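You operate a simulated robot arm through the tools that you are given. There is no shell and no other tool. Be economical: measure what you need, move in short steps, check, and stop when the job is done.

Carry out the task below with a simulated two-armed robot. There is one attempt and no reset: what you move stays moved.

JOB
Part the green section, hold the white one and brush the chips off its eye end; mesh them again.
Fine: brush back where it stood. Set down upright: brush. What is to be rubbed or washed off counts as gone when no trace of it is left.

The check looks at the end state, three seconds after you hand in, the way a careful person would. Anything else that was tipped, shoved, dropped, spilled or broken makes it a failure.

ROBOT AND FRAMES
Two 6-joint arms with two-finger parallel grippers on one trunk, on a base that drives. Base frame: it is fixed to the floor where the robot stands at the start and does not move with it; the origin is under the middle of the robot, x ahead of it, y to its left, z up; the surface under the hand at the start is at about z = 800. Readings come in mm, degrees, newtons and seconds.
The left shoulder is at the start at [60, 187, 1297], the right one opposite. With the tool pointing down near the work surface each hand reaches from about 100 to 540 mm from the robot's upright axis, wherever it stands, measured 20 degrees to its own side. Places, roughly: belt section (11x2x9 cm) [300, -200, 900]. Payload 1.57 kg a hand.
Tool frame (each hand has its own): the origin (TCP) lies between the finger pads and is the grasp point; the fingertips stand 30 mm ahead of it; z points along the fingers, y is the line along which they close. Largest opening 110 mm; finger width 24, thickness 12; the body of the gripper, 48 by 112 mm, starts 78 mm behind the TCP.
Orientation is that of the tool frame in the base frame, as a unit quaternion [w, x, y, z]. With the fingers straight down and closing along the base's y, the tool's x points along the base's -x, its y along +y and its z along -z.

CONTROLS
- The arms move only by the tool servo_tool. It takes "left_moves", "right_moves" or both (then of equal length, played together; a hand with none holds still); each is a list of rows, each a list of 7 numbers: the shift along the base's x, y, z in mm, then the turn, a rotation vector about the base's x, y, z in degrees, then the closure, from 0 (fully open) to 1 (shut). In form: [[tx, ty, tz, rx, ry, rz, claw], ...]. A call has 1 to 20 rows; each row shifts and turns the commanded pose from where the row before left it. A row lasts 0.2 s, in which the tool goes at most 50 mm and 8.6 degrees; a call with a longer step from one row to the next is refused whole, and so is a gripper value outside its range. A pose out of reach is approached as far as the arm can. The call stops where the force on the tool passes 40 N (or 10 N more than at its start, if that is more) or the arm is blocked; 0.2 s more then pass. Each finger travels about 153 mm/s and halts on what it meets, pressing with about 35 N; the grip force reading is that of the motor and also rises with nothing between the fingers. The clock runs only during rows and for 0.2 s after the last one: add rows that do not move to give the fingers time. The reply holds the time, the measured pose of the TCP, the force on the tool along the base axes, the opening and the grip force, in the units named above and with some noise, with the torque about the TCP (base axes, N m) and any sound that the robot's microphone picked up, and new pictures: "pictures" is both (left out), scene, wrist or none (wrist: the cameras of the hands that moved).
- Cameras (640 x 400 px; columns grow to the right, rows downward): "scene" is now at [-4.6, -48.4, 1834.2]; the picture's right is [-0.66, -0.75, -0.00], its down [-0.60, 0.52, -0.61] and it looks along [0.46, -0.40, -0.79] (base axes); focal length 276 px, centre (320, 200). "left" rides on the left gripper at [70, -16, -141] in its tool frame; the picture's right is [0.23, 0.97, 0.00], its down [-0.86, 0.20, -0.48] and it looks along [-0.47, 0.11, 0.88] (tool axes); focal length 222 px, centre (320, 200). "right" rides on the right gripper at [70, 16, -141] in its tool frame; the picture's right is [-0.23, 0.97, 0.00], its down [-0.85, -0.20, -0.48] and it looks along [-0.47, -0.11, 0.88] (tool axes); focal length 222 px, centre (320, 200). There is no depth. A picture from a camera that has moved, and an enlarged one, comes with that camera's place and axes in the base frame and with its lens.
- move_column(by): slides the trunk up (or, below 0, down) by that many mm; the arms and the scene camera ride with it, the base frame stays. It gives what a move gives, with no picture.
- steer(legs): drives the robot by 1 to 6 legs, each [ahead, left, turn to the left] in mm, mm and degrees, along the robot's own axes; the way and the turn of a leg run together, so that a leg with both is an arc; at most 1500 mm and 180 degrees a leg. The arms and the cameras ride along, it lands a little off, and it stops where it bumps. It gives what a move gives, and a new picture of the scene camera.
- turn_head(pan, tilt): turns the head with the scene camera to pan (to the left, within 86 degrees either way) and tilt (down, from -29 to 69), counted from straight ahead of the robot. It gives what a move gives, and a new picture of the scene camera.
- zoom(camera, box): a new picture of the part [left, top, right, bottom] of that camera's present view, enlarged. It takes no simulated time.
- sign_off(): hands the job in; it is judged then, once.

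Go step by step. Nothing tells you exact positions but the pictures and the camera data: compare them with the known pose of the tool, close in by small moves and look again before you grip or let go. The budget is 120 turns and 260 pictures, counting those below and the enlarged ones. Unless the task says otherwise, let go and move clear before handing in, and close with one line.

The tools are called after ">>>" as name(argument=value, ...) on one line, values as JSON. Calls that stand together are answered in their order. servo_tool: Moves the arms, as the interface text tells. Its arguments: {"type":"object","properties":{"left_moves":{"type":"array","items":{"type":"array","items":{"type":"number"}}},"right_moves":{"type":"array","items":{"type":"array","items":{"type":"number"}}},"pictures":{"type":"string","enum":["both","scene","wrist","none"]}},"required":[]} The other tools are called the same way: move_column (by) slides the trunk up or down; steer (legs) drives the base; turn_head (pan, tilt) turns the head that bears the scene camera; zoom (camera, box) takes an enlarged picture of a part of a camera's view; sign_off () hands the job in.

At the start:

```text
time_s: 0.0
left_position: [338.4, -60.1, 1459.8]
left_ee_rot: [0.0, 0.0, 1.0, -0.001]
left_wrist_force: [-0.6, 0.2, 0.3]
left_wrist_torque: [0.0, 0.01, 0.0]
left_finger_gap: 109.9
left_gripper_force: 0.1
right_position: [299.0, -360.9, 1522.8]
right_ee_rot: [0.0, -0.001, 1.0, 0.0]
right_wrist_force: [0.2, -0.4, -0.5]
right_wrist_torque: [-0.02, 0.01, 0.0]
right_finger_gap: 110.1
right_gripper_force: 0.0
trunk travel left (down, up): [-925.0, 65.0]
robot x, y, heading: [3.7, -0.6, -0.0]
head pan, tilt: [-41.1, 52.4]
```

scene: 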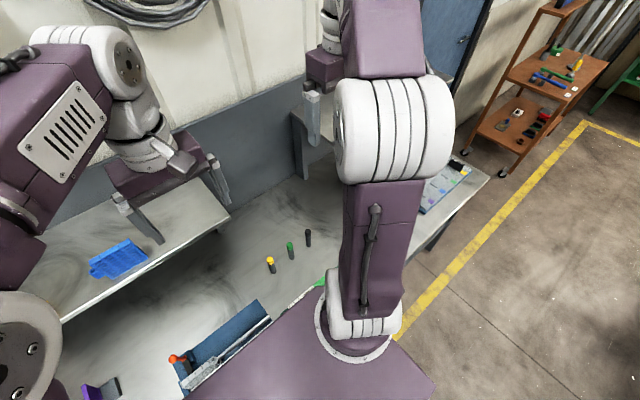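
right: 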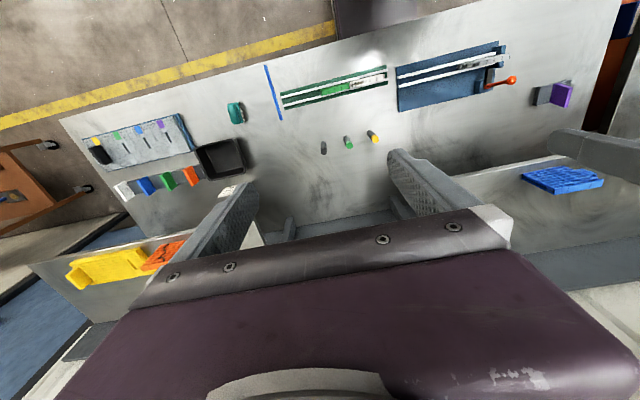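
left: 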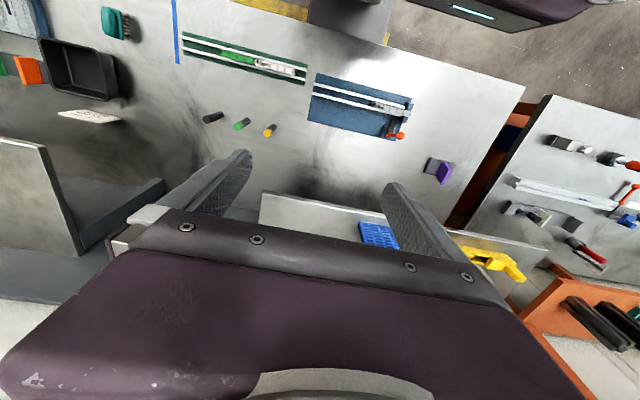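

I see a bench with a green tray holding rails with green and white sections, a teal brush near a black bin, and other objects. I'll enlarge the views to understand them.

>>> zoom(camera="right", box=[220, 40, 420, 165])

>>> zoom(camera="left", box=[160, 0, 320, 100])

>>> zoom(camera="right", box=[80, 80, 280, 205])

```text
3.20 times, centred on (320, 102) of right
camera zoom: at [231.5, -342.5, 1665.2], right [0.23, 0.97, 0.0], down [0.85, -0.2, 0.48], along [0.47, -0.11, -0.88], focal length 711 px, centre (320, 512)
```

zoom: 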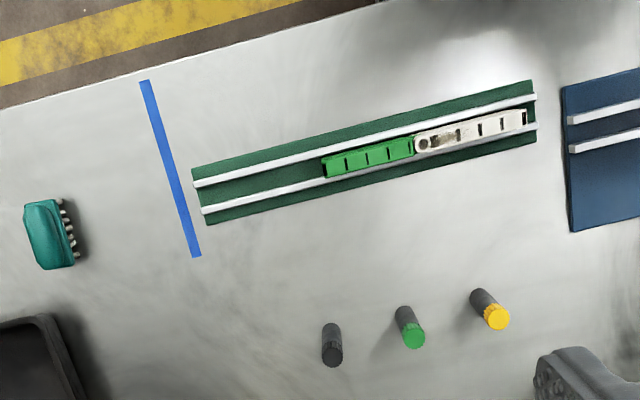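

```text
4.00 times, centred on (240, 50) of left
camera zoom: at [268.1, -76.8, 1600.5], right [-0.23, 0.97, 0.0], down [0.86, 0.2, 0.48], along [0.47, 0.11, -0.88], focal length 888 px, centre (640, 800)
```

zoom: 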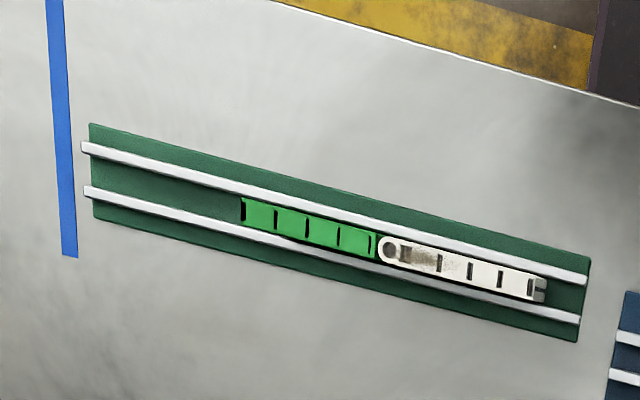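

```text
3.20 times, centred on (180, 142) of right
camera zoom: at [231.5, -342.5, 1665.2], right [0.23, 0.97, 0.0], down [0.85, -0.2, 0.48], along [0.47, -0.11, -0.88], focal length 711 px, centre (768, 384)
```

zoom: 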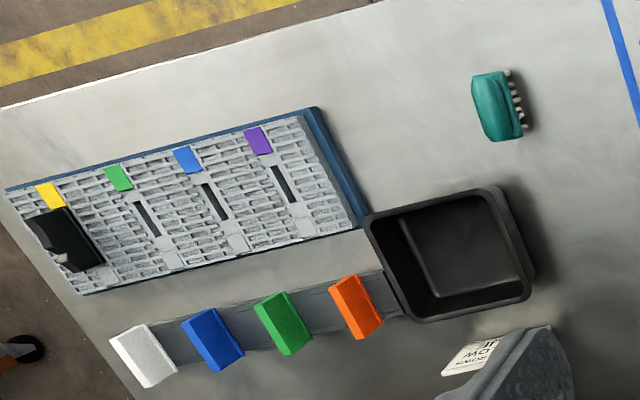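

The belt lies near x≈272 at z≈890, with white at y≈-250..-140 and green on its -y side. The brush is near y≈-630, out of the right arm's reach, so I'll drive sideways about 270 mm and then look closer.

>>> steer(legs=[[0, -270, 0]])

```text
time_s: 1.9
left_position: [339.0, -328.3, 1460.9]
left_ee_rot: [0.001, -0.001, 1.0, -0.001]
left_wrist_force: [0.7, 0.1, 0.7]
left_wrist_torque: [-0.04, -0.02, 0.02]
left_finger_gap: 110.2
left_gripper_force: 0.1
right_position: [301.3, -627.7, 1522.8]
right_ee_rot: [0.0, -0.002, 1.0, -0.002]
right_wrist_force: [0.0, 0.5, -0.1]
right_wrist_torque: [-0.07, -0.03, 0.0]
right_finger_gap: 110.0
right_gripper_force: 0.0
trunk travel left (down, up): [-925.0, 65.0]
robot x, y, heading: [0.3, -275.4, 0.1]
head pan, tilt: [-41.1, 52.4]
camera scene: at [-3.9, -316.8, 1834.4], right [-0.65, -0.76, 0.0], down [-0.6, 0.52, -0.61], along [0.46, -0.4, -0.79], focal length 276 px, centre (320, 200)
```

scene: 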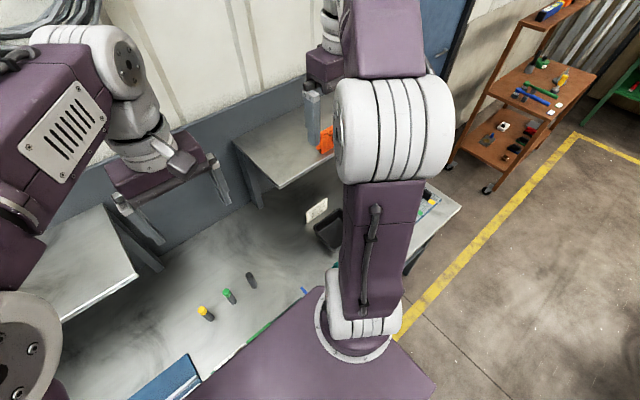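

Lowering both hands toward their work areas for closer looks.

>>> servo_tool(left_moves=[[-9, 20, -40, 0, 0, 0, 0], [-9, 20, -40, 0, 0, 0, 0], [-9, 20, -40, 0, 0, 0, 0], [-9, 20, -40, 0, 0, 0, 0], [-9, 20, -40, 0, 0, 0, 0], [-9, 20, -40, 0, 0, 0, 0], [-9, 18, -40, 0, 0, 0, 0]], right_moves=[[-4, 6, -46, 0, 0, 0, 0], [-4, 6, -46, 0, 0, 0, 0], [-4, 6, -46, 0, 0, 0, 0], [-4, 6, -46, 0, 0, 0, 0], [-4, 6, -46, 0, 0, 0, 0], [-4, 6, -46, 0, 0, 0, 0], [-4, 6, -46, 0, 0, 0, 0]], pictures="wrist")

```text
time_s: 3.5
left_position: [275.0, -195.6, 1179.6]
left_ee_rot: [-0.001, -0.001, 1.0, 0.0]
left_wrist_force: [0.6, 0.3, 0.1]
left_wrist_torque: [0.02, 0.01, -0.02]
left_finger_gap: 110.1
left_gripper_force: 0.0
right_position: [275.8, -590.8, 1200.5]
right_ee_rot: [-0.001, -0.001, 1.0, 0.001]
right_wrist_force: [0.3, 0.2, -0.1]
right_wrist_torque: [0.01, 0.04, 0.0]
right_finger_gap: 110.0
right_gripper_force: 0.0
trunk travel left (down, up): [-925.0, 65.0]
robot x, y, heading: [2.3, -271.3, -0.0]
head pan, tilt: [-41.1, 52.4]
camera right: at [209.0, -573.3, 1343.0], right [0.22, 0.97, 0.0], down [0.86, -0.2, 0.48], along [0.46, -0.11, -0.88], focal length 222 px, centre (320, 200)
camera left: at [206.5, -212.8, 1320.5], right [-0.23, 0.97, 0.0], down [0.86, 0.2, 0.48], along [0.46, 0.11, -0.88], focal length 222 px, centre (320, 200)
```

right: 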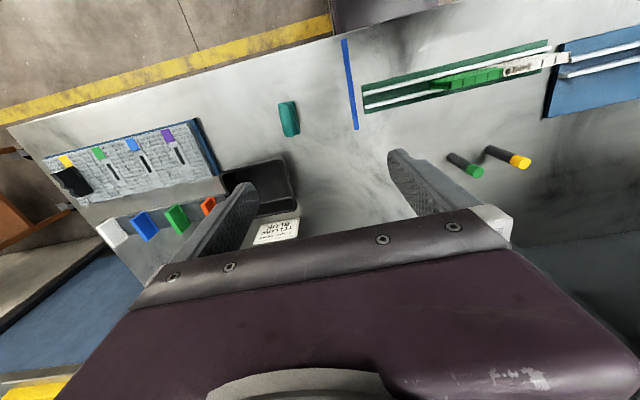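
left: 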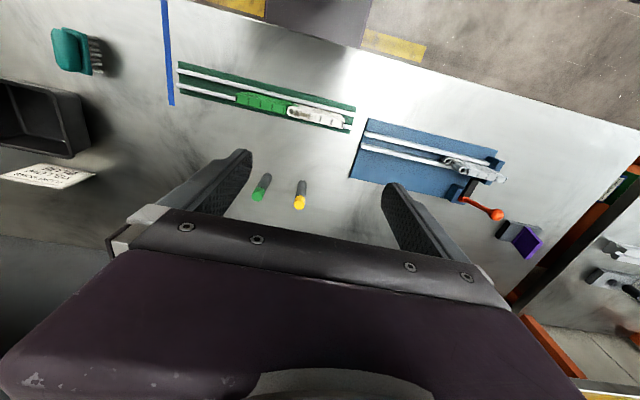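

>>> zoom(camera="left", box=[160, 50, 370, 180])

>>> zoom(camera="left", box=[220, 80, 360, 140])

>>> zoom(camera="right", box=[230, 80, 370, 250])

>>> zoom(camera="left", box=[350, 110, 550, 265])

>>> zoom(camera="left", box=[0, 10, 120, 110])

```text
3.05 times, centred on (265, 115) of left
camera zoom: at [206.5, -212.8, 1320.5], right [-0.23, 0.97, 0.0], down [0.86, 0.2, 0.48], along [0.46, 0.11, -0.88], focal length 677 px, centre (488, 459)
```

zoom: 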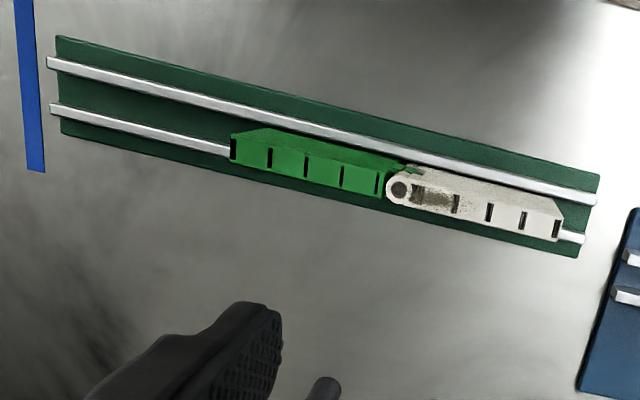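

```text
4.57 times, centred on (290, 110) of left
camera zoom: at [206.5, -212.8, 1320.5], right [-0.23, 0.97, 0.0], down [0.86, 0.2, 0.48], along [0.46, 0.11, -0.88], focal length 1015 px, centre (457, 611)
```

zoom: 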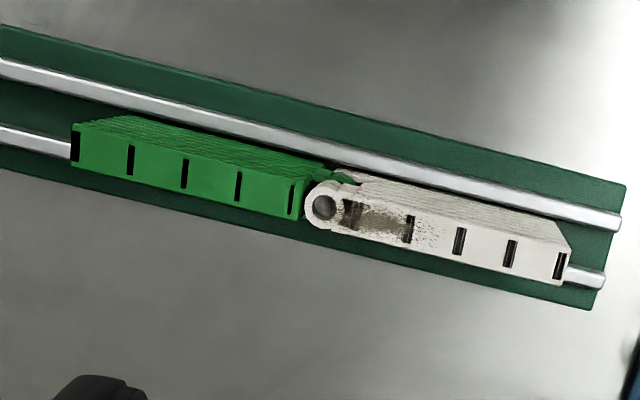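

```text
2.35 times, centred on (300, 165) of right
camera zoom: at [209.0, -573.3, 1343.0], right [0.22, 0.97, 0.0], down [0.86, -0.2, 0.48], along [0.46, -0.11, -0.88], focal length 523 px, centre (367, 282)
```

zoom: 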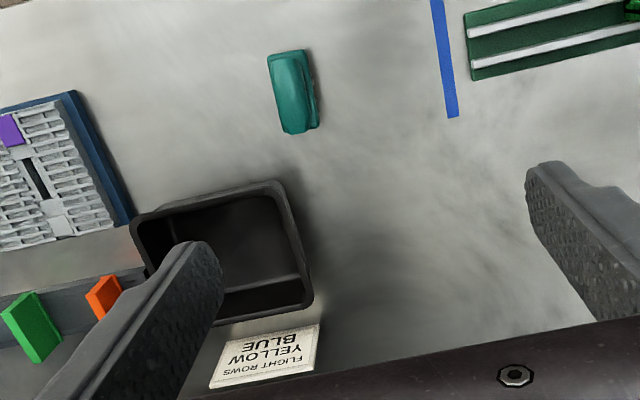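

```text
2.58 times, centred on (450, 188) of left
camera zoom: at [206.5, -212.8, 1320.5], right [-0.23, 0.97, 0.0], down [0.86, 0.2, 0.48], along [0.46, 0.11, -0.88], focal length 573 px, centre (-16, 232)
```

zoom: 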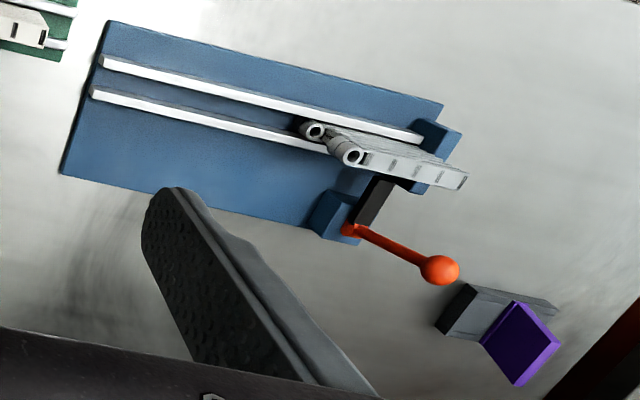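

```text
4.00 times, centred on (60, 60) of left
camera zoom: at [206.5, -212.8, 1320.5], right [-0.23, 0.97, 0.0], down [0.86, 0.2, 0.48], along [0.46, 0.11, -0.88], focal length 888 px, centre (1360, 760)
```

zoom: 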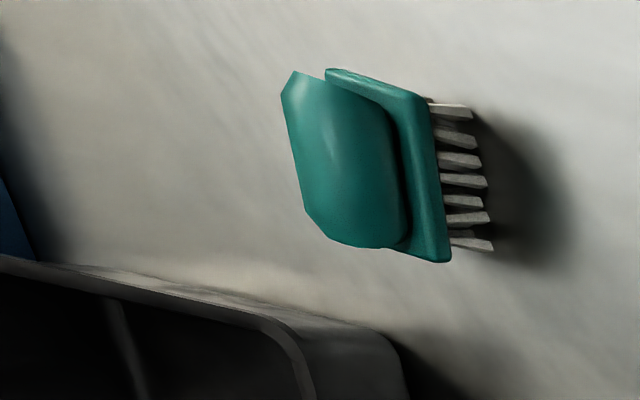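

The sections stand on edge in the green track (tops near z≈890, 20 mm thick in x, eye at y≈-251), and the brush stands bristles-down near (265,-657). I'll bring the right camera close to the eye and turn the left hand so it closes along x.

>>> servo_tool(left_moves=[[-0.7, 7.8, -11.8, 0, 0, 8.18, 0], [-0.7, 7.8, -11.8, 0, 0, 8.18, 0], [-0.7, 7.8, -11.8, 0, 0, 8.18, 0], [-0.7, 7.8, -11.8, 0, 0, 8.18, 0], [-0.7, 7.8, -11.8, 0, 0, 8.18, 0], [-0.7, 7.8, -11.8, 0, 0, 8.18, 0], [-0.7, 7.8, -11.8, 0, 0, 8.18, 0], [-0.7, 7.8, -11.8, 0, 0, 8.18, 0], [-0.7, 7.8, -11.8, 0, 0, 8.18, 0], [-0.7, 7.8, -11.8, 0, 0, 8.18, 0], [-0.7, 7.8, -11.8, 0, 0, 8.2, 0]], right_moves=[[-7, 27.4, -18, 0, 0, 0, 0], [-7, 27.4, -18, 0, 0, 0, 0], [-7, 27.4, -18, 0, 0, 0, 0], [-7, 27.4, -18, 0, 0, 0, 0], [-7, 27.4, -18, 0, 0, 0, 0], [-7, 27.4, -18, 0, 0, 0, 0], [-7, 27.4, -18, 0, 0, 0, 0], [-7, 27.4, -18, 0, 0, 0, 0], [-7, 27.4, -18, 0, 0, 0, 0], [-7, 27.4, -18, 0, 0, 0, 0], [-7, 27.4, -18, 0, 0, 0, 0]], pictures="wrist")

```text
time_s: 5.9
left_position: [267.9, -106.9, 1051.0]
left_ee_rot: [0.001, 0.709, -0.706, 0.001]
left_wrist_force: [-0.8, 0.7, -0.3]
left_wrist_torque: [-0.03, -0.04, 0.04]
left_finger_gap: 109.7
left_gripper_force: 0.2
right_position: [235.5, -293.4, 998.8]
right_ee_rot: [0.0, -0.001, 1.0, -0.002]
right_wrist_force: [0.1, -0.2, 0.4]
right_wrist_torque: [-0.04, -0.02, 0.01]
right_finger_gap: 109.8
right_gripper_force: 0.1
right hand out of reach, approached as far as the arm can: row 2, 3, 4, 5
trunk travel left (down, up): [-925.0, 65.0]
robot x, y, heading: [-1.0, -270.1, 0.4]
head pan, tilt: [-41.1, 52.4]
camera right: at [166.5, -276.0, 1141.6], right [0.23, 0.97, 0.0], down [0.86, -0.2, 0.48], along [0.47, -0.11, -0.88], focal length 222 px, centre (320, 200)
camera left: at [284.2, -177.5, 1190.1], right [-0.97, -0.23, 0.0], down [-0.2, 0.85, 0.48], along [-0.11, 0.46, -0.88], focal length 222 px, centre (320, 200)
```

right: 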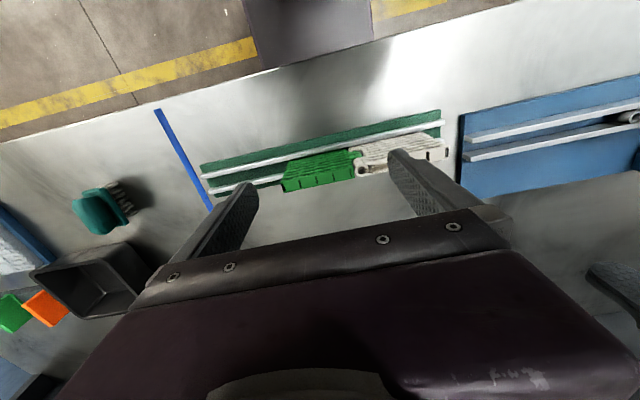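
left: 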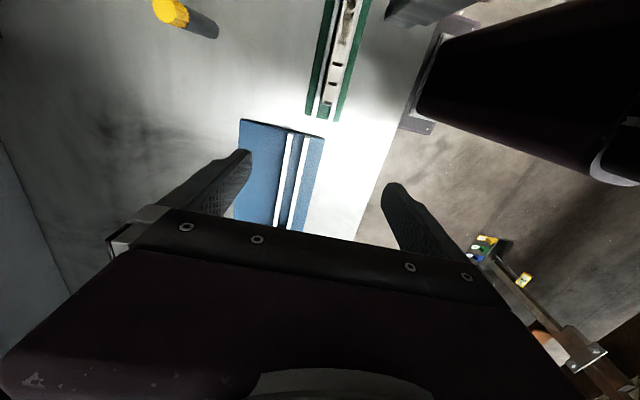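

>>> zoom(camera="right", box=[270, 100, 460, 220])

>>> zoom(camera="left", box=[280, 0, 400, 130])

>>> zoom(camera="right", box=[340, 125, 410, 190])

```text
3.33 times, centred on (365, 160) of right
camera zoom: at [166.5, -276.0, 1141.6], right [0.23, 0.97, 0.0], down [0.86, -0.2, 0.48], along [0.47, -0.11, -0.88], focal length 740 px, centre (170, 333)
```

zoom: 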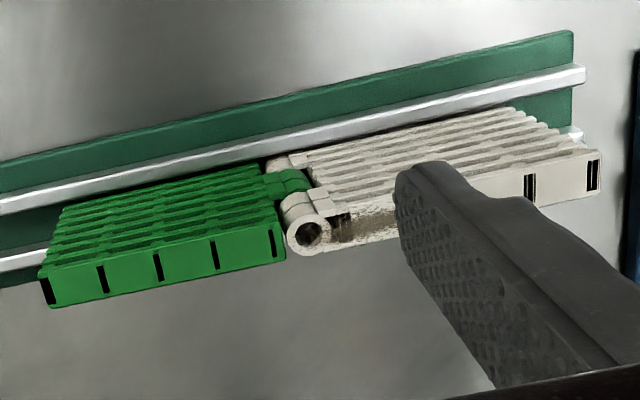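

```text
3.08 times, centred on (340, 65) of left
camera zoom: at [284.2, -177.5, 1190.1], right [-0.97, -0.23, 0.0], down [-0.2, 0.85, 0.48], along [-0.11, 0.46, -0.88], focal length 684 px, centre (258, 615)
```

zoom: 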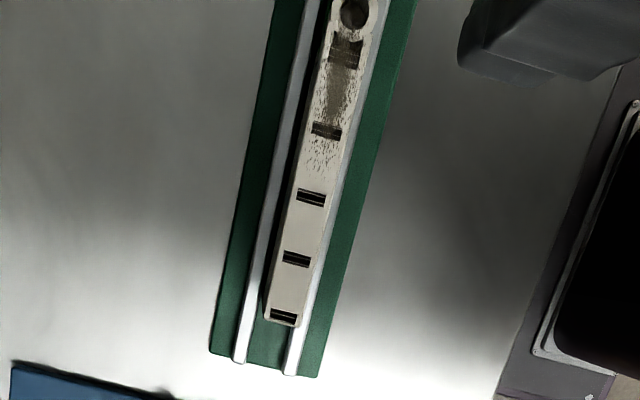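

```text
6.15 times, centred on (375, 158) of right
camera zoom: at [166.5, -276.0, 1141.6], right [0.23, 0.97, 0.0], down [0.86, -0.2, 0.48], along [0.47, -0.11, -0.88], focal length 1367 px, centre (-18, 462)
```

zoom: 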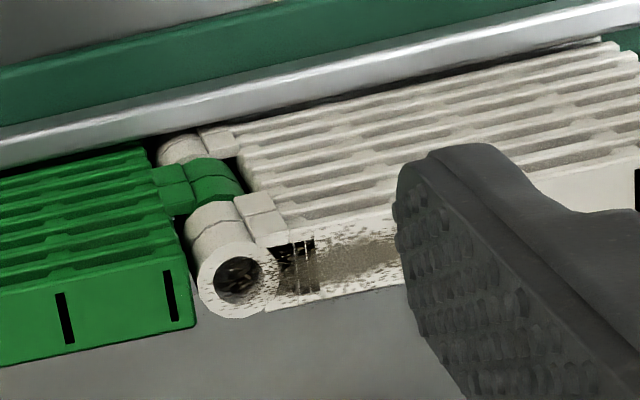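

White has two eyes with the green tongue between them, so green slides out along -y; the dirt is on the top edge near the eye. I'll bring the left hand down over white's far end and turn the right hand above green.

>>> servo_tool(left_moves=[[0, -5.7, -11, 0, 0, 0, 0.4], [0, -5.7, -11, 0, 0, 0, 0.4], [0, -5.7, -11, 0, 0, 0, 0.4], [0, -5.7, -11, 0, 0, 0, 0.4], [0, -5.7, -11, 0, 0, 0, 0.4], [0, -5.7, -11, 0, 0, 0, 0.4], [0, -5.7, -11, 0, 0, 0, 0.4], [0, -5.7, -11, 0, 0, 0, 0.4], [0, -5.7, -11, 0, 0, 0, 0.4], [0, -5.7, -11, 0, 0, 0, 0.4], [0, -5.7, -11, 0, 0, 0, 0.4]], right_moves=[[3, -3, -1, 0, 0, -8.18, 0.4], [3, -3, -1, 0, 0, -8.18, 0.4], [3, -3, -1, 0, 0, -8.18, 0.4], [3, -3, -1, 0, 0, -8.18, 0.4], [3, -3, -1, 0, 0, -8.18, 0.4], [3, -3, -1, 0, 0, -8.18, 0.4], [3, -3, -1, 0, 0, -8.18, 0.4], [3, -3, -1, 0, 0, -8.18, 0.4], [3, -3, -1, 0, 0, -8.18, 0.4], [3, -3, -1, 0, 0, -8.18, 0.4], [3, -3, -1, 0, 0, -8.2, 0.4]], pictures="wrist")

```text
time_s: 8.3
left_position: [267.9, -170.9, 930.3]
left_ee_rot: [0.001, 0.708, -0.707, 0.0]
left_wrist_force: [0.3, 0.3, -0.3]
left_wrist_torque: [0.02, -0.01, 0.01]
left_finger_gap: 65.7
left_gripper_force: 0.1
right_position: [268.4, -329.3, 988.4]
right_ee_rot: [0.0, 0.707, 0.707, 0.0]
right_wrist_force: [-0.2, 0.0, -0.1]
right_wrist_torque: [0.01, 0.0, -0.02]
right_finger_gap: 66.1
right_gripper_force: 0.0
trunk travel left (down, up): [-925.0, 65.0]
robot x, y, heading: [3.6, -273.7, 0.2]
head pan, tilt: [-41.1, 52.4]
camera right: at [286.6, -258.2, 1131.3], right [0.97, -0.23, 0.0], down [-0.2, -0.86, 0.48], along [-0.11, -0.47, -0.88], focal length 222 px, centre (320, 200)
camera left: at [284.8, -242.5, 1069.2], right [-0.97, -0.23, 0.0], down [-0.2, 0.85, 0.48], along [-0.11, 0.47, -0.88], focal length 222 px, centre (320, 200)
```

right: 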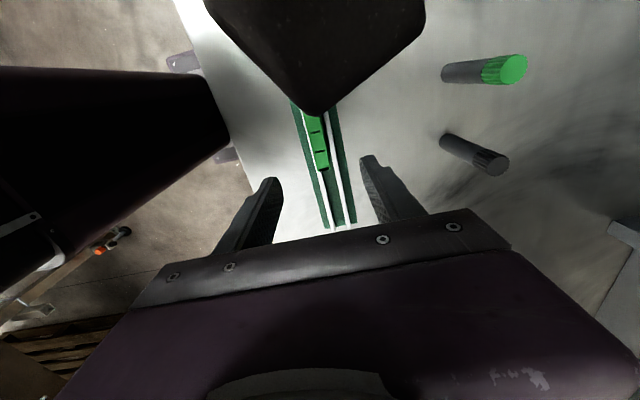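
left: 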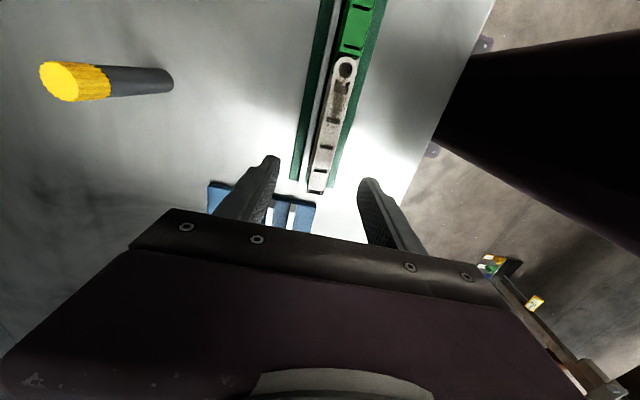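

Aligned over both sections. Lowering both, then closing.

>>> servo_tool(left_moves=[[0, 0, -16, 0, 0, 0, 0.4], [0, 0, -16, 0, 0, 0, 0.4], [0, 0, -16, 0, 0, 0, 0.4], [0, 0, -16, 0, 0, 0, 0.4], [0, 0, 0, 0, 0, 0, 0.4]], right_moves=[[0, 0, -24, 0, 0, 0, 0.4], [0, 0, -24, 0, 0, 0, 0.4], [0, 0, -24, 0, 0, 0, 0.4], [0, 0, -24, 0, 0, 0, 0.4], [0, 0, -24, 0, 0, 0, 0.4]], pictures="wrist")

```text
time_s: 9.3
left_position: [266.9, -169.9, 868.3]
left_ee_rot: [-0.001, 0.711, -0.703, -0.002]
left_wrist_force: [1.4, 5.6, -8.2]
left_wrist_torque: [-0.24, 0.22, 0.1]
left_finger_gap: 66.3
left_gripper_force: 0.1
right_position: [267.9, -327.9, 902.3]
right_ee_rot: [-0.001, 0.703, 0.711, 0.002]
right_wrist_force: [-1.5, -5.2, 7.5]
right_wrist_torque: [1.28, -0.21, 0.02]
right_finger_gap: 65.7
right_gripper_force: 0.1
trunk travel left (down, up): [-925.0, 65.0]
robot x, y, heading: [1.5, -275.4, 0.2]
head pan, tilt: [-41.1, 52.4]
stopped in row 4 (left hand): the force on the tool passed its limit at 66 N (the readings are from after the stop); the commanded pose is now the measured one
camera right: at [285.6, -257.8, 1043.9], right [0.98, -0.22, 0.0], down [-0.19, -0.86, 0.48], along [-0.1, -0.47, -0.88], focal length 222 px, centre (320, 200)
camera left: at [284.4, -240.1, 1008.3], right [-0.97, -0.24, 0.0], down [-0.21, 0.85, 0.48], along [-0.12, 0.47, -0.88], focal length 222 px, centre (320, 200)
```

right: 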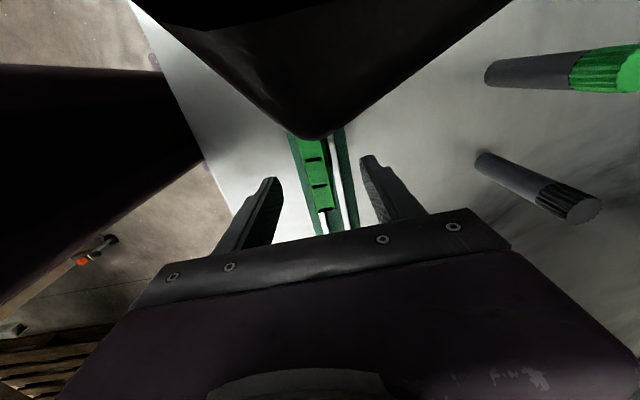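
left: 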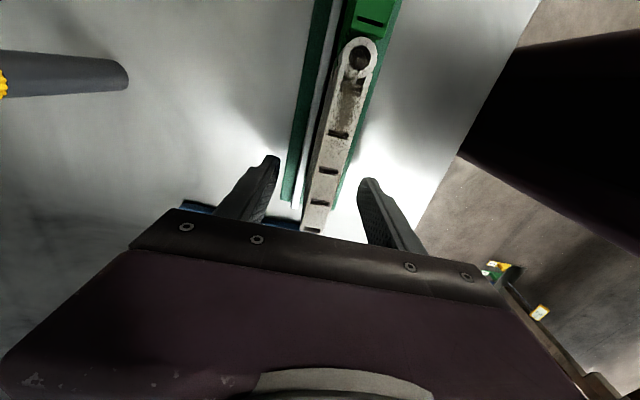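

The two camera housings bumped each other. I'll lift the right hand away, then lift the left and flip it 180° so that its camera faces +y.

>>> servo_tool(right_moves=[[0, -5, 10, 0, 0, 0, 0.4], [0, -20, 20, 0, 0, 0, 0.4], [0, -20, 20, 0, 0, 0, 0.4], [0, -20, 20, 0, 0, 0, 0.4], [0, -20, 20, 0, 0, 0, 0.4], [0, -15, 20, 0, 0, 0, 0.4]], left_moves=[[0, 0, 0, 0, 0, 0, 0.4], [0, 0, 0, 0, 0, 0, 0.4], [0, 2, 25, 0, 0, 0, 0.4], [0, 8, 30, 0, 0, 0, 0.4], [0, 10, 30, 0, 0, 0, 0.4], [0, 10, 25, 0, 0, 0, 0.4]], pictures="wrist")

```text
time_s: 10.7
left_position: [267.3, -141.2, 977.8]
left_ee_rot: [0.0, 0.711, -0.704, -0.002]
left_wrist_force: [0.1, 0.1, -0.2]
left_wrist_torque: [0.0, -0.01, 0.02]
left_finger_gap: 66.3
left_gripper_force: 0.1
right_position: [268.1, -428.9, 1009.7]
right_ee_rot: [0.001, 0.705, 0.71, 0.001]
right_wrist_force: [-0.2, 0.7, 0.0]
right_wrist_torque: [0.0, -0.02, -0.02]
right_finger_gap: 66.1
right_gripper_force: 0.1
trunk travel left (down, up): [-925.0, 65.0]
robot x, y, heading: [0.2, -272.6, 0.2]
head pan, tilt: [-41.1, 52.4]
camera right: at [284.2, -358.1, 1153.7], right [0.98, -0.22, 0.0], down [-0.19, -0.86, 0.48], along [-0.1, -0.46, -0.88], focal length 222 px, centre (320, 200)
camera left: at [284.1, -211.9, 1118.2], right [-0.97, -0.24, 0.0], down [-0.21, 0.85, 0.48], along [-0.12, 0.47, -0.88], focal length 222 px, centre (320, 200)
```

right: 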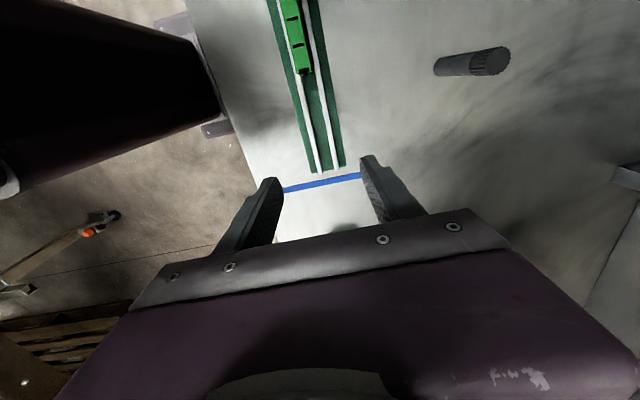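
left: 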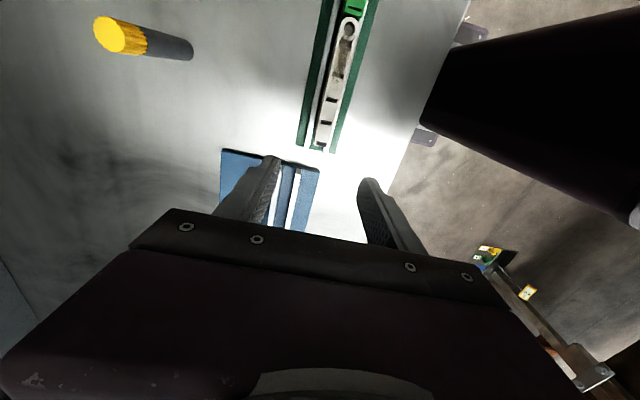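

Clear. Flipping the left hand.

>>> servo_tool(left_moves=[[0, 1, 1, 0, 0, -8.6, 0.4], [0, 1, 1, 0, 0, -8.6, 0.4], [0, 1, 1, 0, 0, -8.6, 0.4], [0, 1, 1, 0, 0, -8.6, 0.4], [0, 1, 1, 0, 0, -8.6, 0.4], [0, 1, 1, 0, 0, -8.6, 0.4], [0, 1, 1, 0, 0, -8.6, 0.4], [0, 1, 1, 0, 0, -8.6, 0.4], [0, 1, 1, 0, 0, -8.6, 0.4], [0, 1, 1, 0, 0, -8.6, 0.4], [0, 0, 0, 0, 0, -8.6, 0.4], [0, 0, 0, 0, 0, -8.6, 0.4], [0, 0, 0, 0, 0, -8.6, 0.4], [0, 0, 0, 0, 0, -8.6, 0.4], [0, 0, 0, 0, 0, -8.6, 0.4], [0, 0, 0, 0, 0, -8.6, 0.4], [0, 0, 0, 0, 0, -8.6, 0.4], [0, 0, 0, 0, 0, -8.6, 0.4], [0, 0, 0, 0, 0, -8.6, 0.4], [0, 0, 0, 0, 0, -8.6, 0.4]], pictures="wrist")

```text
time_s: 14.9
left_position: [267.3, -129.9, 988.2]
left_ee_rot: [0.003, 0.654, 0.757, 0.0]
left_wrist_force: [-0.4, -0.5, 0.8]
left_wrist_torque: [0.02, 0.03, 0.02]
left_finger_gap: 66.1
left_gripper_force: 0.0
right_position: [267.4, -427.6, 1010.6]
right_ee_rot: [0.0, 0.704, 0.71, 0.001]
right_wrist_force: [0.1, 0.1, 0.1]
right_wrist_torque: [-0.01, 0.02, 0.04]
right_finger_gap: 66.0
right_gripper_force: 0.0
trunk travel left (down, up): [-925.0, 65.0]
robot x, y, heading: [-0.2, -274.5, 0.1]
head pan, tilt: [-41.1, 52.4]
camera left: at [240.2, -63.5, 1128.1], right [0.93, 0.37, 0.0], down [0.32, -0.82, 0.48], along [0.18, -0.45, -0.88], focal length 222 px, centre (320, 200)
```

left: 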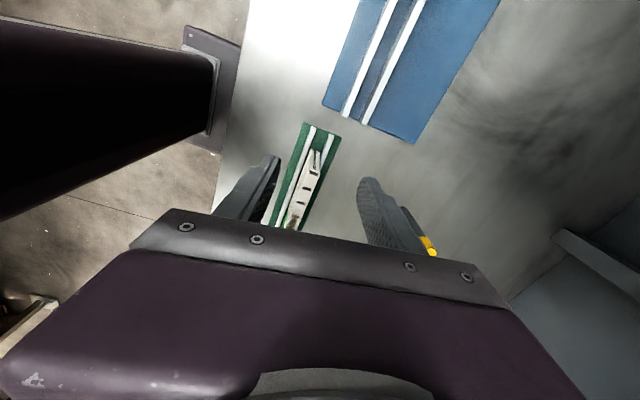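

Finishing the turn, moving over white's end and lowering.

>>> servo_tool(left_moves=[[0, -19, -10, 0, 0, -8.3, 0.4], [0.5, -19, -10, 0, 0, 0, 0.4], [0, 0, -20, 0, 0, 0, 0.4], [0, 0, -20, 0, 0, 0, 0.4], [0, 0, -20, 0, 0, 0, 0.4], [0, 0, -20, 0, 0, 0, 0.4], [0, 0, -20, 0, 0, 0, 0.4], [0, 0, 0, 0, 0, 0, 0.4]], pictures="wrist")

```text
time_s: 16.7
left_position: [268.3, -168.0, 868.7]
left_ee_rot: [0.002, 0.705, 0.709, 0.0]
left_wrist_force: [1.1, -0.8, -0.4]
left_wrist_torque: [0.02, -0.03, 0.0]
left_finger_gap: 66.0
left_gripper_force: 0.1
right_position: [267.5, -428.4, 1010.1]
right_ee_rot: [0.0, 0.704, 0.71, 0.001]
right_wrist_force: [0.0, 0.2, 0.5]
right_wrist_torque: [0.04, 0.01, 0.01]
right_finger_gap: 65.9
right_gripper_force: 0.0
trunk travel left (down, up): [-925.0, 65.0]
robot x, y, heading: [0.4, -272.5, 0.3]
head pan, tilt: [-41.1, 52.4]
camera left: at [250.7, -98.3, 1008.4], right [0.97, 0.23, 0.0], down [0.2, -0.85, 0.48], along [0.11, -0.47, -0.88], focal length 222 px, centre (320, 200)
```

left: 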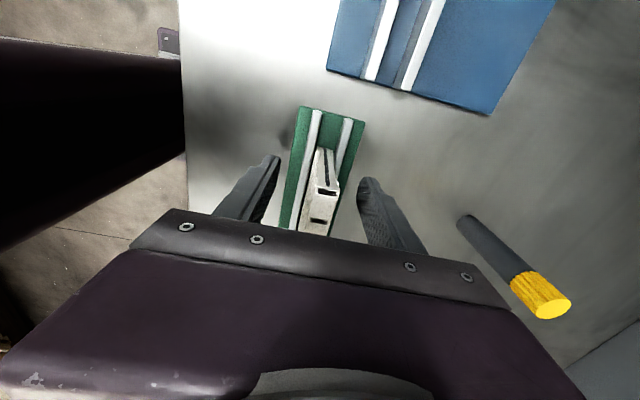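

Left fingers straddle white centrally. Closing left, and bringing the right over green.

>>> servo_tool(left_moves=[[0, 0, 0, 0, 0, 0, 0.6], [0, 0, 0, 0, 0, 0, 0.75], [0, 0, 0, 0, 0, 0, 0.85], [0, 0, 0, 0, 0, 0, 0.95], [0, 0, 0, 0, 0, 0, 0.95], [0, 0, 0, 0, 0, 0, 0.95], [0, 0, 0, 0, 0, 0, 0.95], [0, 0, 0, 0, 0, 0, 0.95], [0, 0, 0, 0, 0, 0, 0.95]], right_moves=[[0, 32, 0, 0, 0, 0, 0.4], [0, 32, 0, 0, 0, 0, 0.4], [0.5, 32, -20, 0, 0, 0, 0.4], [0, 0, -25, 0, 0, 0, 0.4], [0, 0, -25, 0, 0, 0, 0.4], [0, 0, -25, 0, 0, 0, 0.4], [0, 0, -25, 0, 0, 0, 0.4], [0, 0, -20, 0, 0, 0, 0.4], [0, 0, 0, 0, 0, 0, 0.4]], pictures="wrist")

```text
time_s: 18.7
left_position: [268.9, -166.7, 868.5]
left_ee_rot: [0.003, 0.705, 0.709, 0.001]
left_wrist_force: [0.0, 0.1, 2.2]
left_wrist_torque: [-0.1, 0.03, -0.03]
left_finger_gap: 15.2
left_gripper_force: 31.2
right_position: [268.1, -332.8, 870.6]
right_ee_rot: [0.001, 0.704, 0.71, 0.001]
right_wrist_force: [-0.5, 0.7, 0.1]
right_wrist_torque: [0.0, -0.04, 0.01]
right_finger_gap: 66.1
right_gripper_force: 0.2
trunk travel left (down, up): [-925.0, 65.0]
robot x, y, heading: [-1.7, -273.4, 0.2]
head pan, tilt: [-41.1, 52.4]
camera right: at [285.0, -261.5, 1014.1], right [0.98, -0.22, 0.0], down [-0.19, -0.86, 0.48], along [-0.1, -0.47, -0.88], focal length 222 px, centre (320, 200)
camera left: at [250.6, -98.0, 1008.6], right [0.97, 0.23, 0.0], down [0.2, -0.85, 0.48], along [0.11, -0.47, -0.88], focal length 222 px, centre (320, 200)
```

right: 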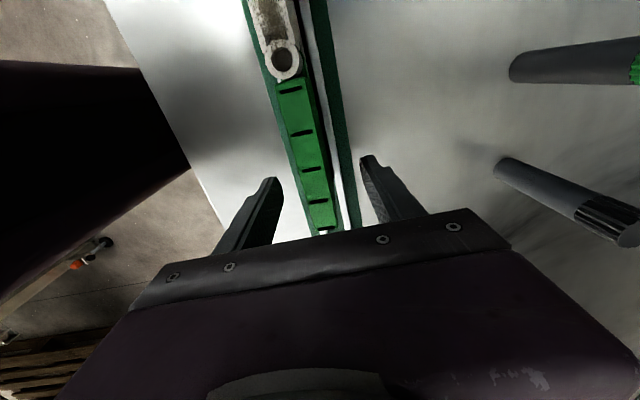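
left: 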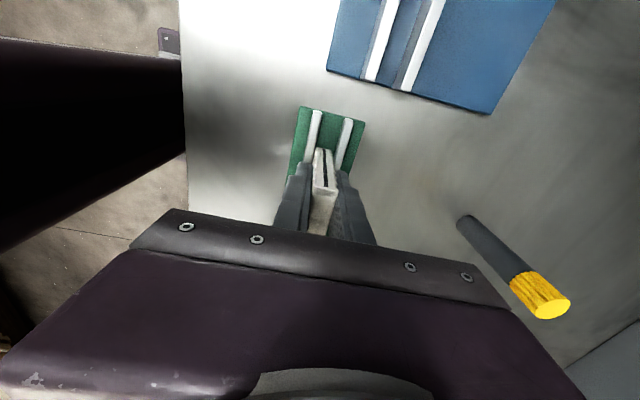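

White is held (15 mm thick). Closing the right on green.

>>> servo_tool(right_moves=[[0, 0, 0, 0, 0, 0, 0.6], [0, 0, 0, 0, 0, 0, 0.75], [0, 0, 0, 0, 0, 0, 0.85], [0, 0, 0, 0, 0, 0, 0.95], [0, 0, 0, 0, 0, 0, 0.95], [0, 0, 0, 0, 0, 0, 0.95]], pictures="none")

>>> zoom(camera="right", box=[200, 0, 400, 240])

```text
time_s: 20.1
left_position: [267.4, -168.0, 869.5]
left_ee_rot: [0.002, 0.705, 0.709, 0.0]
left_wrist_force: [-0.1, 0.1, 1.4]
left_wrist_torque: [-0.03, 0.03, 0.03]
left_finger_gap: 15.7
left_gripper_force: 30.8
right_position: [269.0, -332.8, 869.7]
right_ee_rot: [0.0, 0.704, 0.71, 0.001]
right_wrist_force: [-0.1, 0.3, 0.2]
right_wrist_torque: [0.01, 0.01, -0.01]
right_finger_gap: 15.5
right_gripper_force: 31.0
trunk travel left (down, up): [-925.0, 65.0]
robot x, y, heading: [0.5, -268.8, 0.2]
head pan, tilt: [-41.1, 52.4]
```

```text
1.67 times, centred on (300, 120) of right
camera zoom: at [285.1, -261.5, 1014.3], right [0.98, -0.22, 0.0], down [-0.19, -0.86, 0.48], along [-0.1, -0.47, -0.88], focal length 370 px, centre (353, 333)
```

zoom: 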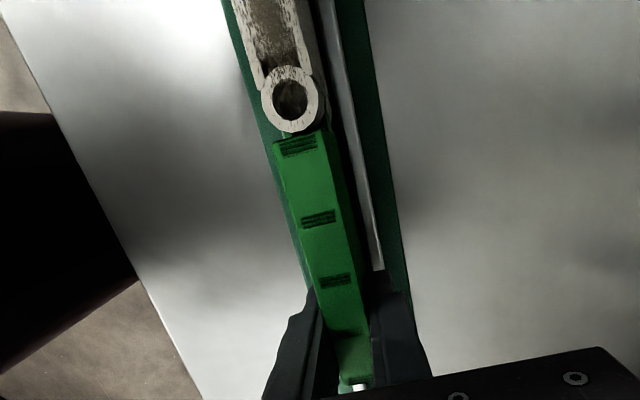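

Both are held. Pulling green slowly along -y.

>>> servo_tool(right_moves=[[0, -3, 0, 0, 0, 0, 0.95], [0, -3, 0, 0, 0, 0, 0.95], [0, -3, 0, 0, 0, 0, 0.95], [0, -3, 0, 0, 0, 0, 0.95], [0, -4, 0, 0, 0, 0, 0.95], [0, -4, 0, 0, 0, 0, 0.95]], pictures="none")

>>> zoom(camera="right", box=[200, 0, 400, 240])

```text
time_s: 21.5
left_position: [266.8, -166.6, 869.5]
left_ee_rot: [0.002, 0.705, 0.709, 0.0]
left_wrist_force: [-0.3, -0.4, -0.1]
left_wrist_torque: [0.01, 0.01, -0.01]
left_finger_gap: 15.2
left_gripper_force: 31.3
right_position: [268.3, -353.3, 871.3]
right_ee_rot: [0.001, 0.704, 0.71, 0.002]
right_wrist_force: [0.8, 3.4, 9.9]
right_wrist_torque: [0.39, 0.08, -0.01]
right_finger_gap: 15.7
right_gripper_force: 31.6
trunk travel left (down, up): [-925.0, 65.0]
robot x, y, heading: [-3.5, -271.7, 0.4]
head pan, tilt: [-41.1, 52.4]
```

```text
1.67 times, centred on (300, 120) of right
camera zoom: at [285.0, -281.7, 1014.3], right [0.98, -0.22, 0.0], down [-0.19, -0.86, 0.48], along [-0.1, -0.47, -0.88], focal length 370 px, centre (353, 333)
```

zoom: 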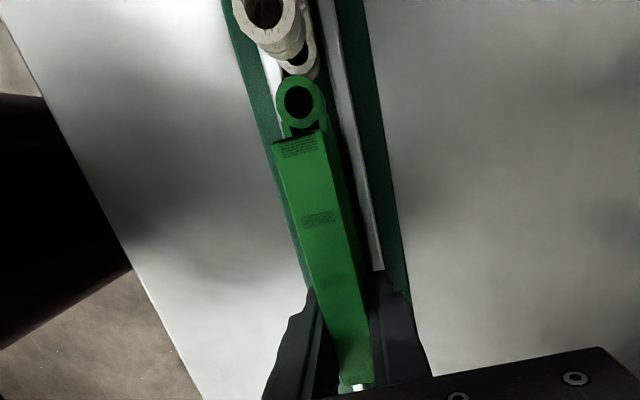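

They've parted cleanly. Sliding green another 80 mm for room.

>>> servo_tool(right_moves=[[0, -8, 0, 0, 0, 0, 0.95], [0, -8, 0, 0, 0, 0, 0.95], [0, -8, 0, 0, 0, 0, 0.95], [0, -8, 0, 0, 0, 0, 0.95], [0, -8, 0, 0, 0, 0, 0.95], [0, -8, 0, 0, 0, 0, 0.95], [0, -8, 0, 0, 0, 0, 0.95], [0, -8, 0, 0, 0, 0, 0.95], [0, -8, 0, 0, 0, 0, 0.95], [0, -8, 0, 0, 0, 0, 0.95]], pictures="wrist")

>>> zoom(camera="right", box=[200, 0, 400, 240])

```text
time_s: 23.7
left_position: [267.1, -166.2, 868.9]
left_ee_rot: [0.003, 0.705, 0.709, -0.001]
left_wrist_force: [-0.2, 0.3, 0.9]
left_wrist_torque: [0.06, -0.01, -0.01]
left_finger_gap: 15.6
left_gripper_force: 30.9
right_position: [267.9, -432.2, 870.4]
right_ee_rot: [0.002, 0.704, 0.71, 0.001]
right_wrist_force: [-0.3, 7.0, 18.3]
right_wrist_torque: [0.58, 0.05, -0.05]
right_finger_gap: 15.5
right_gripper_force: 31.1
trunk travel left (down, up): [-925.0, 65.0]
robot x, y, heading: [0.4, -277.1, 0.0]
head pan, tilt: [-41.1, 52.4]
camera right: at [284.6, -361.0, 1014.2], right [0.98, -0.22, 0.0], down [-0.19, -0.86, 0.48], along [-0.1, -0.47, -0.88], focal length 222 px, centre (320, 200)
```

right: 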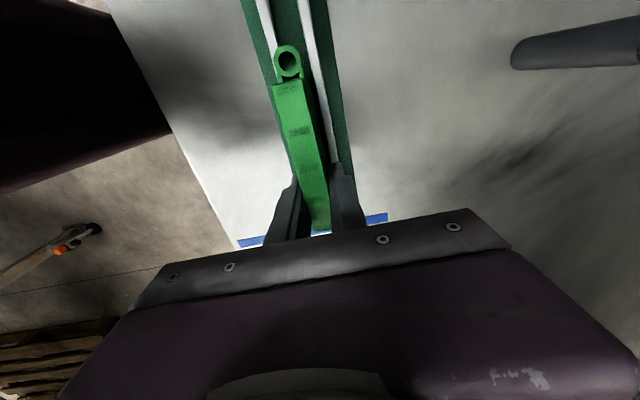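

```text
1.67 times, centred on (300, 120) of right
camera zoom: at [284.6, -361.0, 1014.2], right [0.98, -0.22, 0.0], down [-0.19, -0.86, 0.48], along [-0.1, -0.47, -0.88], focal length 370 px, centre (353, 333)
```

zoom: 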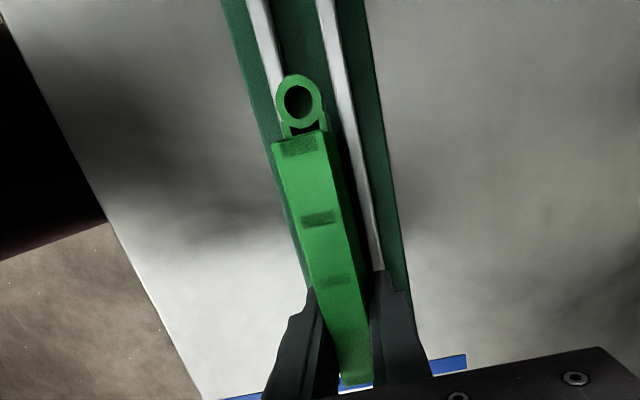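

Green stands clear in the track. Releasing it, rising, and turning the right hand back for the brush.

>>> servo_tool(right_moves=[[0, 0, 1, 0, 0, 0, 0.95], [0, 0, 0, 0, 0, 0, 0.8], [0, 0, 0, 0, 0, 0, 0.6], [0, 0, 0, 0, 0, 0, 0.4], [0, 0, 0, 0, 0, 0, 0.4], [0, 0, 20, 0, 0, 0, 0.4], [0, 0, 25, 0, 0, 0, 0.4], [0, 0, 25, 0, 0, 0, 0.4], [0, 0, 25, 0, 0, 0, 0.4], [0, 0, 25, 0, 0, 0, 0.4], [0, 0, 25, 0, 0, 0, 0.4]], pictures="wrist")

>>> servo_tool(right_moves=[[0, -15, 1, 0, 0, 8.18, 0.2], [0, -15, 1, 0, 0, 8.18, 0.2], [0, -15, 1, 0, 0, 8.18, 0.2], [0, -15, 1, 0, 0, 8.18, 0.2], [0, -15, 1, 0, 0, 8.18, 0.2], [0, -15, 1, 0, 0, 8.18, 0.2], [0, -15, 1, 0, 0, 8.18, 0.2], [0, -15, 1, 0, 0, 8.18, 0.2], [0, -15, 1, 0, 0, 8.18, 0.2], [0, -15, 1, 0, 0, 8.18, 0.2], [0, -15, 1, 0, 0, 8.2, 0.2]], pictures="wrist")

```text
time_s: 26.1
left_position: [267.3, -167.5, 868.1]
left_ee_rot: [0.002, 0.705, 0.709, 0.0]
left_wrist_force: [0.9, -0.2, 0.5]
left_wrist_torque: [0.06, -0.01, 0.0]
left_finger_gap: 15.8
left_gripper_force: 31.1
right_position: [267.3, -432.5, 1019.5]
right_ee_rot: [-0.001, 0.704, 0.71, 0.001]
right_wrist_force: [0.1, 0.8, 0.4]
right_wrist_torque: [-0.03, 0.01, -0.03]
right_finger_gap: 66.2
right_gripper_force: 0.0
trunk travel left (down, up): [-925.0, 65.0]
robot x, y, heading: [0.4, -272.0, 0.1]
head pan, tilt: [-41.1, 52.4]
camera right: at [284.0, -361.7, 1161.2], right [0.98, -0.22, 0.0], down [-0.19, -0.86, 0.48], along [-0.1, -0.47, -0.88], focal length 222 px, centre (320, 200)
```

right: 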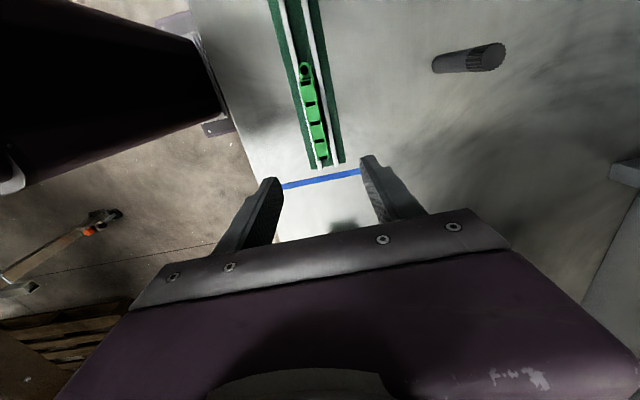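

```text
time_s: 28.5
left_position: [266.5, -166.7, 869.8]
left_ee_rot: [0.003, 0.705, 0.709, 0.001]
left_wrist_force: [-0.4, -0.6, 0.2]
left_wrist_torque: [-0.1, 0.02, 0.0]
left_finger_gap: 15.6
left_gripper_force: 31.9
right_position: [270.1, -597.0, 1026.7]
right_ee_rot: [-0.001, -0.005, 1.0, 0.001]
right_wrist_force: [-0.5, 0.1, 0.1]
right_wrist_torque: [0.02, -0.03, 0.0]
right_finger_gap: 87.9
right_gripper_force: 0.0
trunk travel left (down, up): [-925.0, 65.0]
robot x, y, heading: [2.7, -273.8, 0.5]
head pan, tilt: [-41.1, 52.4]
camera right: at [201.0, -581.9, 1170.2], right [0.22, 0.98, 0.0], down [0.86, -0.19, 0.48], along [0.47, -0.1, -0.88], focal length 222 px, centre (320, 200)
```

right: 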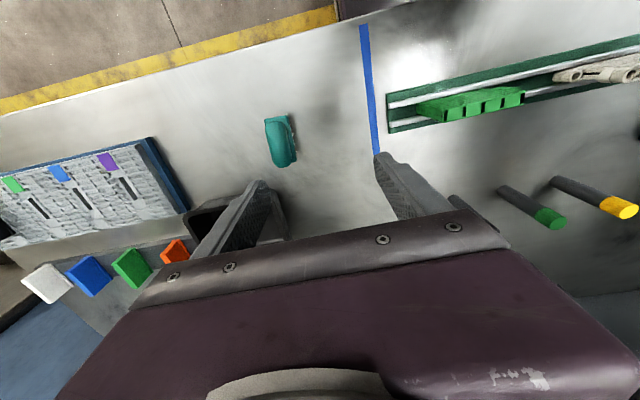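

>>> zoom(camera="right", box=[240, 95, 320, 185])

>>> zoom(camera="right", box=[520, 20, 640, 120])

```text
4.44 times, centred on (280, 140) of right
camera zoom: at [201.0, -581.9, 1170.2], right [0.22, 0.98, 0.0], down [0.86, -0.19, 0.48], along [0.47, -0.1, -0.88], focal length 987 px, centre (498, 467)
```

zoom: 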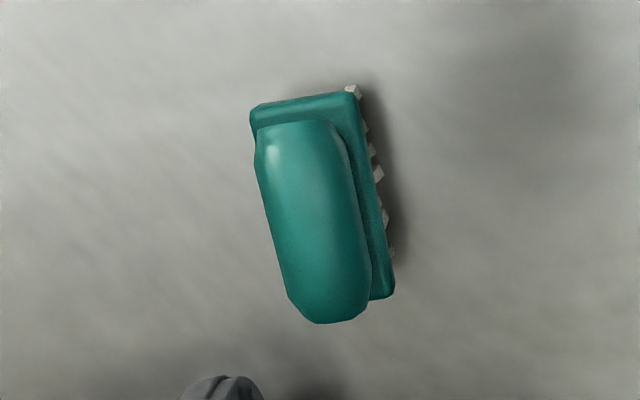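

```text
4.00 times, centred on (580, 70) of right
camera zoom: at [201.0, -581.9, 1170.2], right [0.22, 0.98, 0.0], down [0.86, -0.19, 0.48], along [0.47, -0.1, -0.88], focal length 888 px, centre (-720, 720)
```

zoom: 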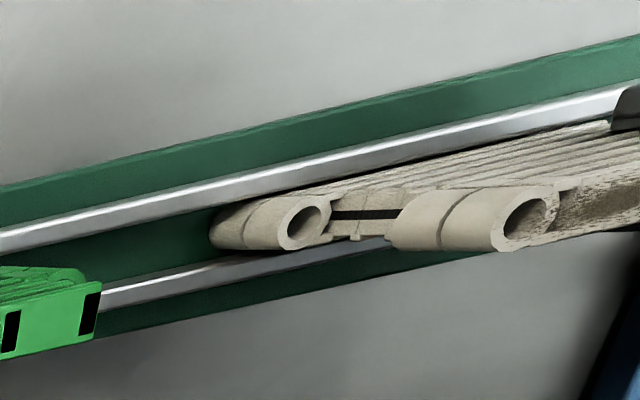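

The dirt looks confined to white's top edge. The brush handle centre is about (272,-658), top z≈848, yawed about -5°; moving above it for a check.

>>> servo_tool(right_moves=[[0.3, -20, -10, 0, 0, -2, 0.3], [0.3, -20, -20, 0, 0, -1.5, 0.3], [0.3, -20.5, -20, 0, 0, -1.5, 0.3], [0.3, 0, -25, 0, 0, 0, 0.3], [0.3, 0, -25, 0, 0, 0, 0.3], [0, 0, 0, 0, 0, 0, 0.3]], pictures="wrist")

>>> zoom(camera="right", box=[220, 90, 420, 260])

```text
time_s: 29.9
left_position: [267.6, -168.0, 868.6]
left_ee_rot: [0.002, 0.706, 0.708, 0.0]
left_wrist_force: [0.9, -0.7, -0.3]
left_wrist_torque: [0.04, -0.02, 0.01]
left_finger_gap: 15.5
left_gripper_force: 31.4
right_position: [268.9, -658.0, 928.4]
right_ee_rot: [-0.001, 0.039, 0.999, 0.0]
right_wrist_force: [0.5, 0.7, -0.3]
right_wrist_torque: [0.0, -0.01, 0.0]
right_finger_gap: 77.2
right_gripper_force: 0.2
trunk travel left (down, up): [-925.0, 65.0]
robot x, y, heading: [-0.5, -271.8, 0.1]
head pan, tilt: [-41.1, 52.4]
camera right: at [202.4, -635.6, 1071.0], right [0.3, 0.95, 0.0], down [0.84, -0.27, 0.48], along [0.45, -0.14, -0.88], focal length 222 px, centre (320, 200)
```

right: 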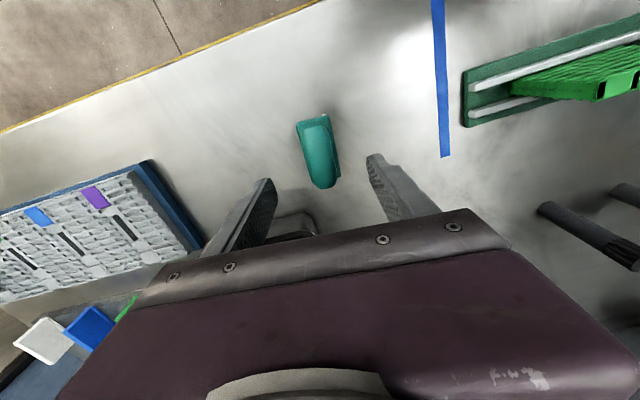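

```text
2.35 times, centred on (320, 175) of right
camera zoom: at [202.4, -635.6, 1071.0], right [0.3, 0.95, 0.0], down [0.84, -0.27, 0.48], along [0.45, -0.14, -0.88], focal length 523 px, centre (320, 259)
```

zoom: 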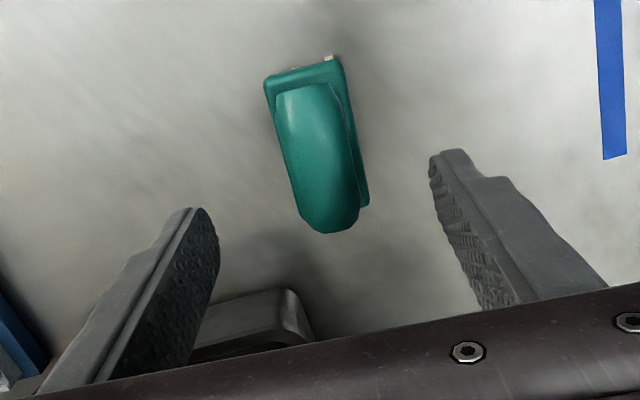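

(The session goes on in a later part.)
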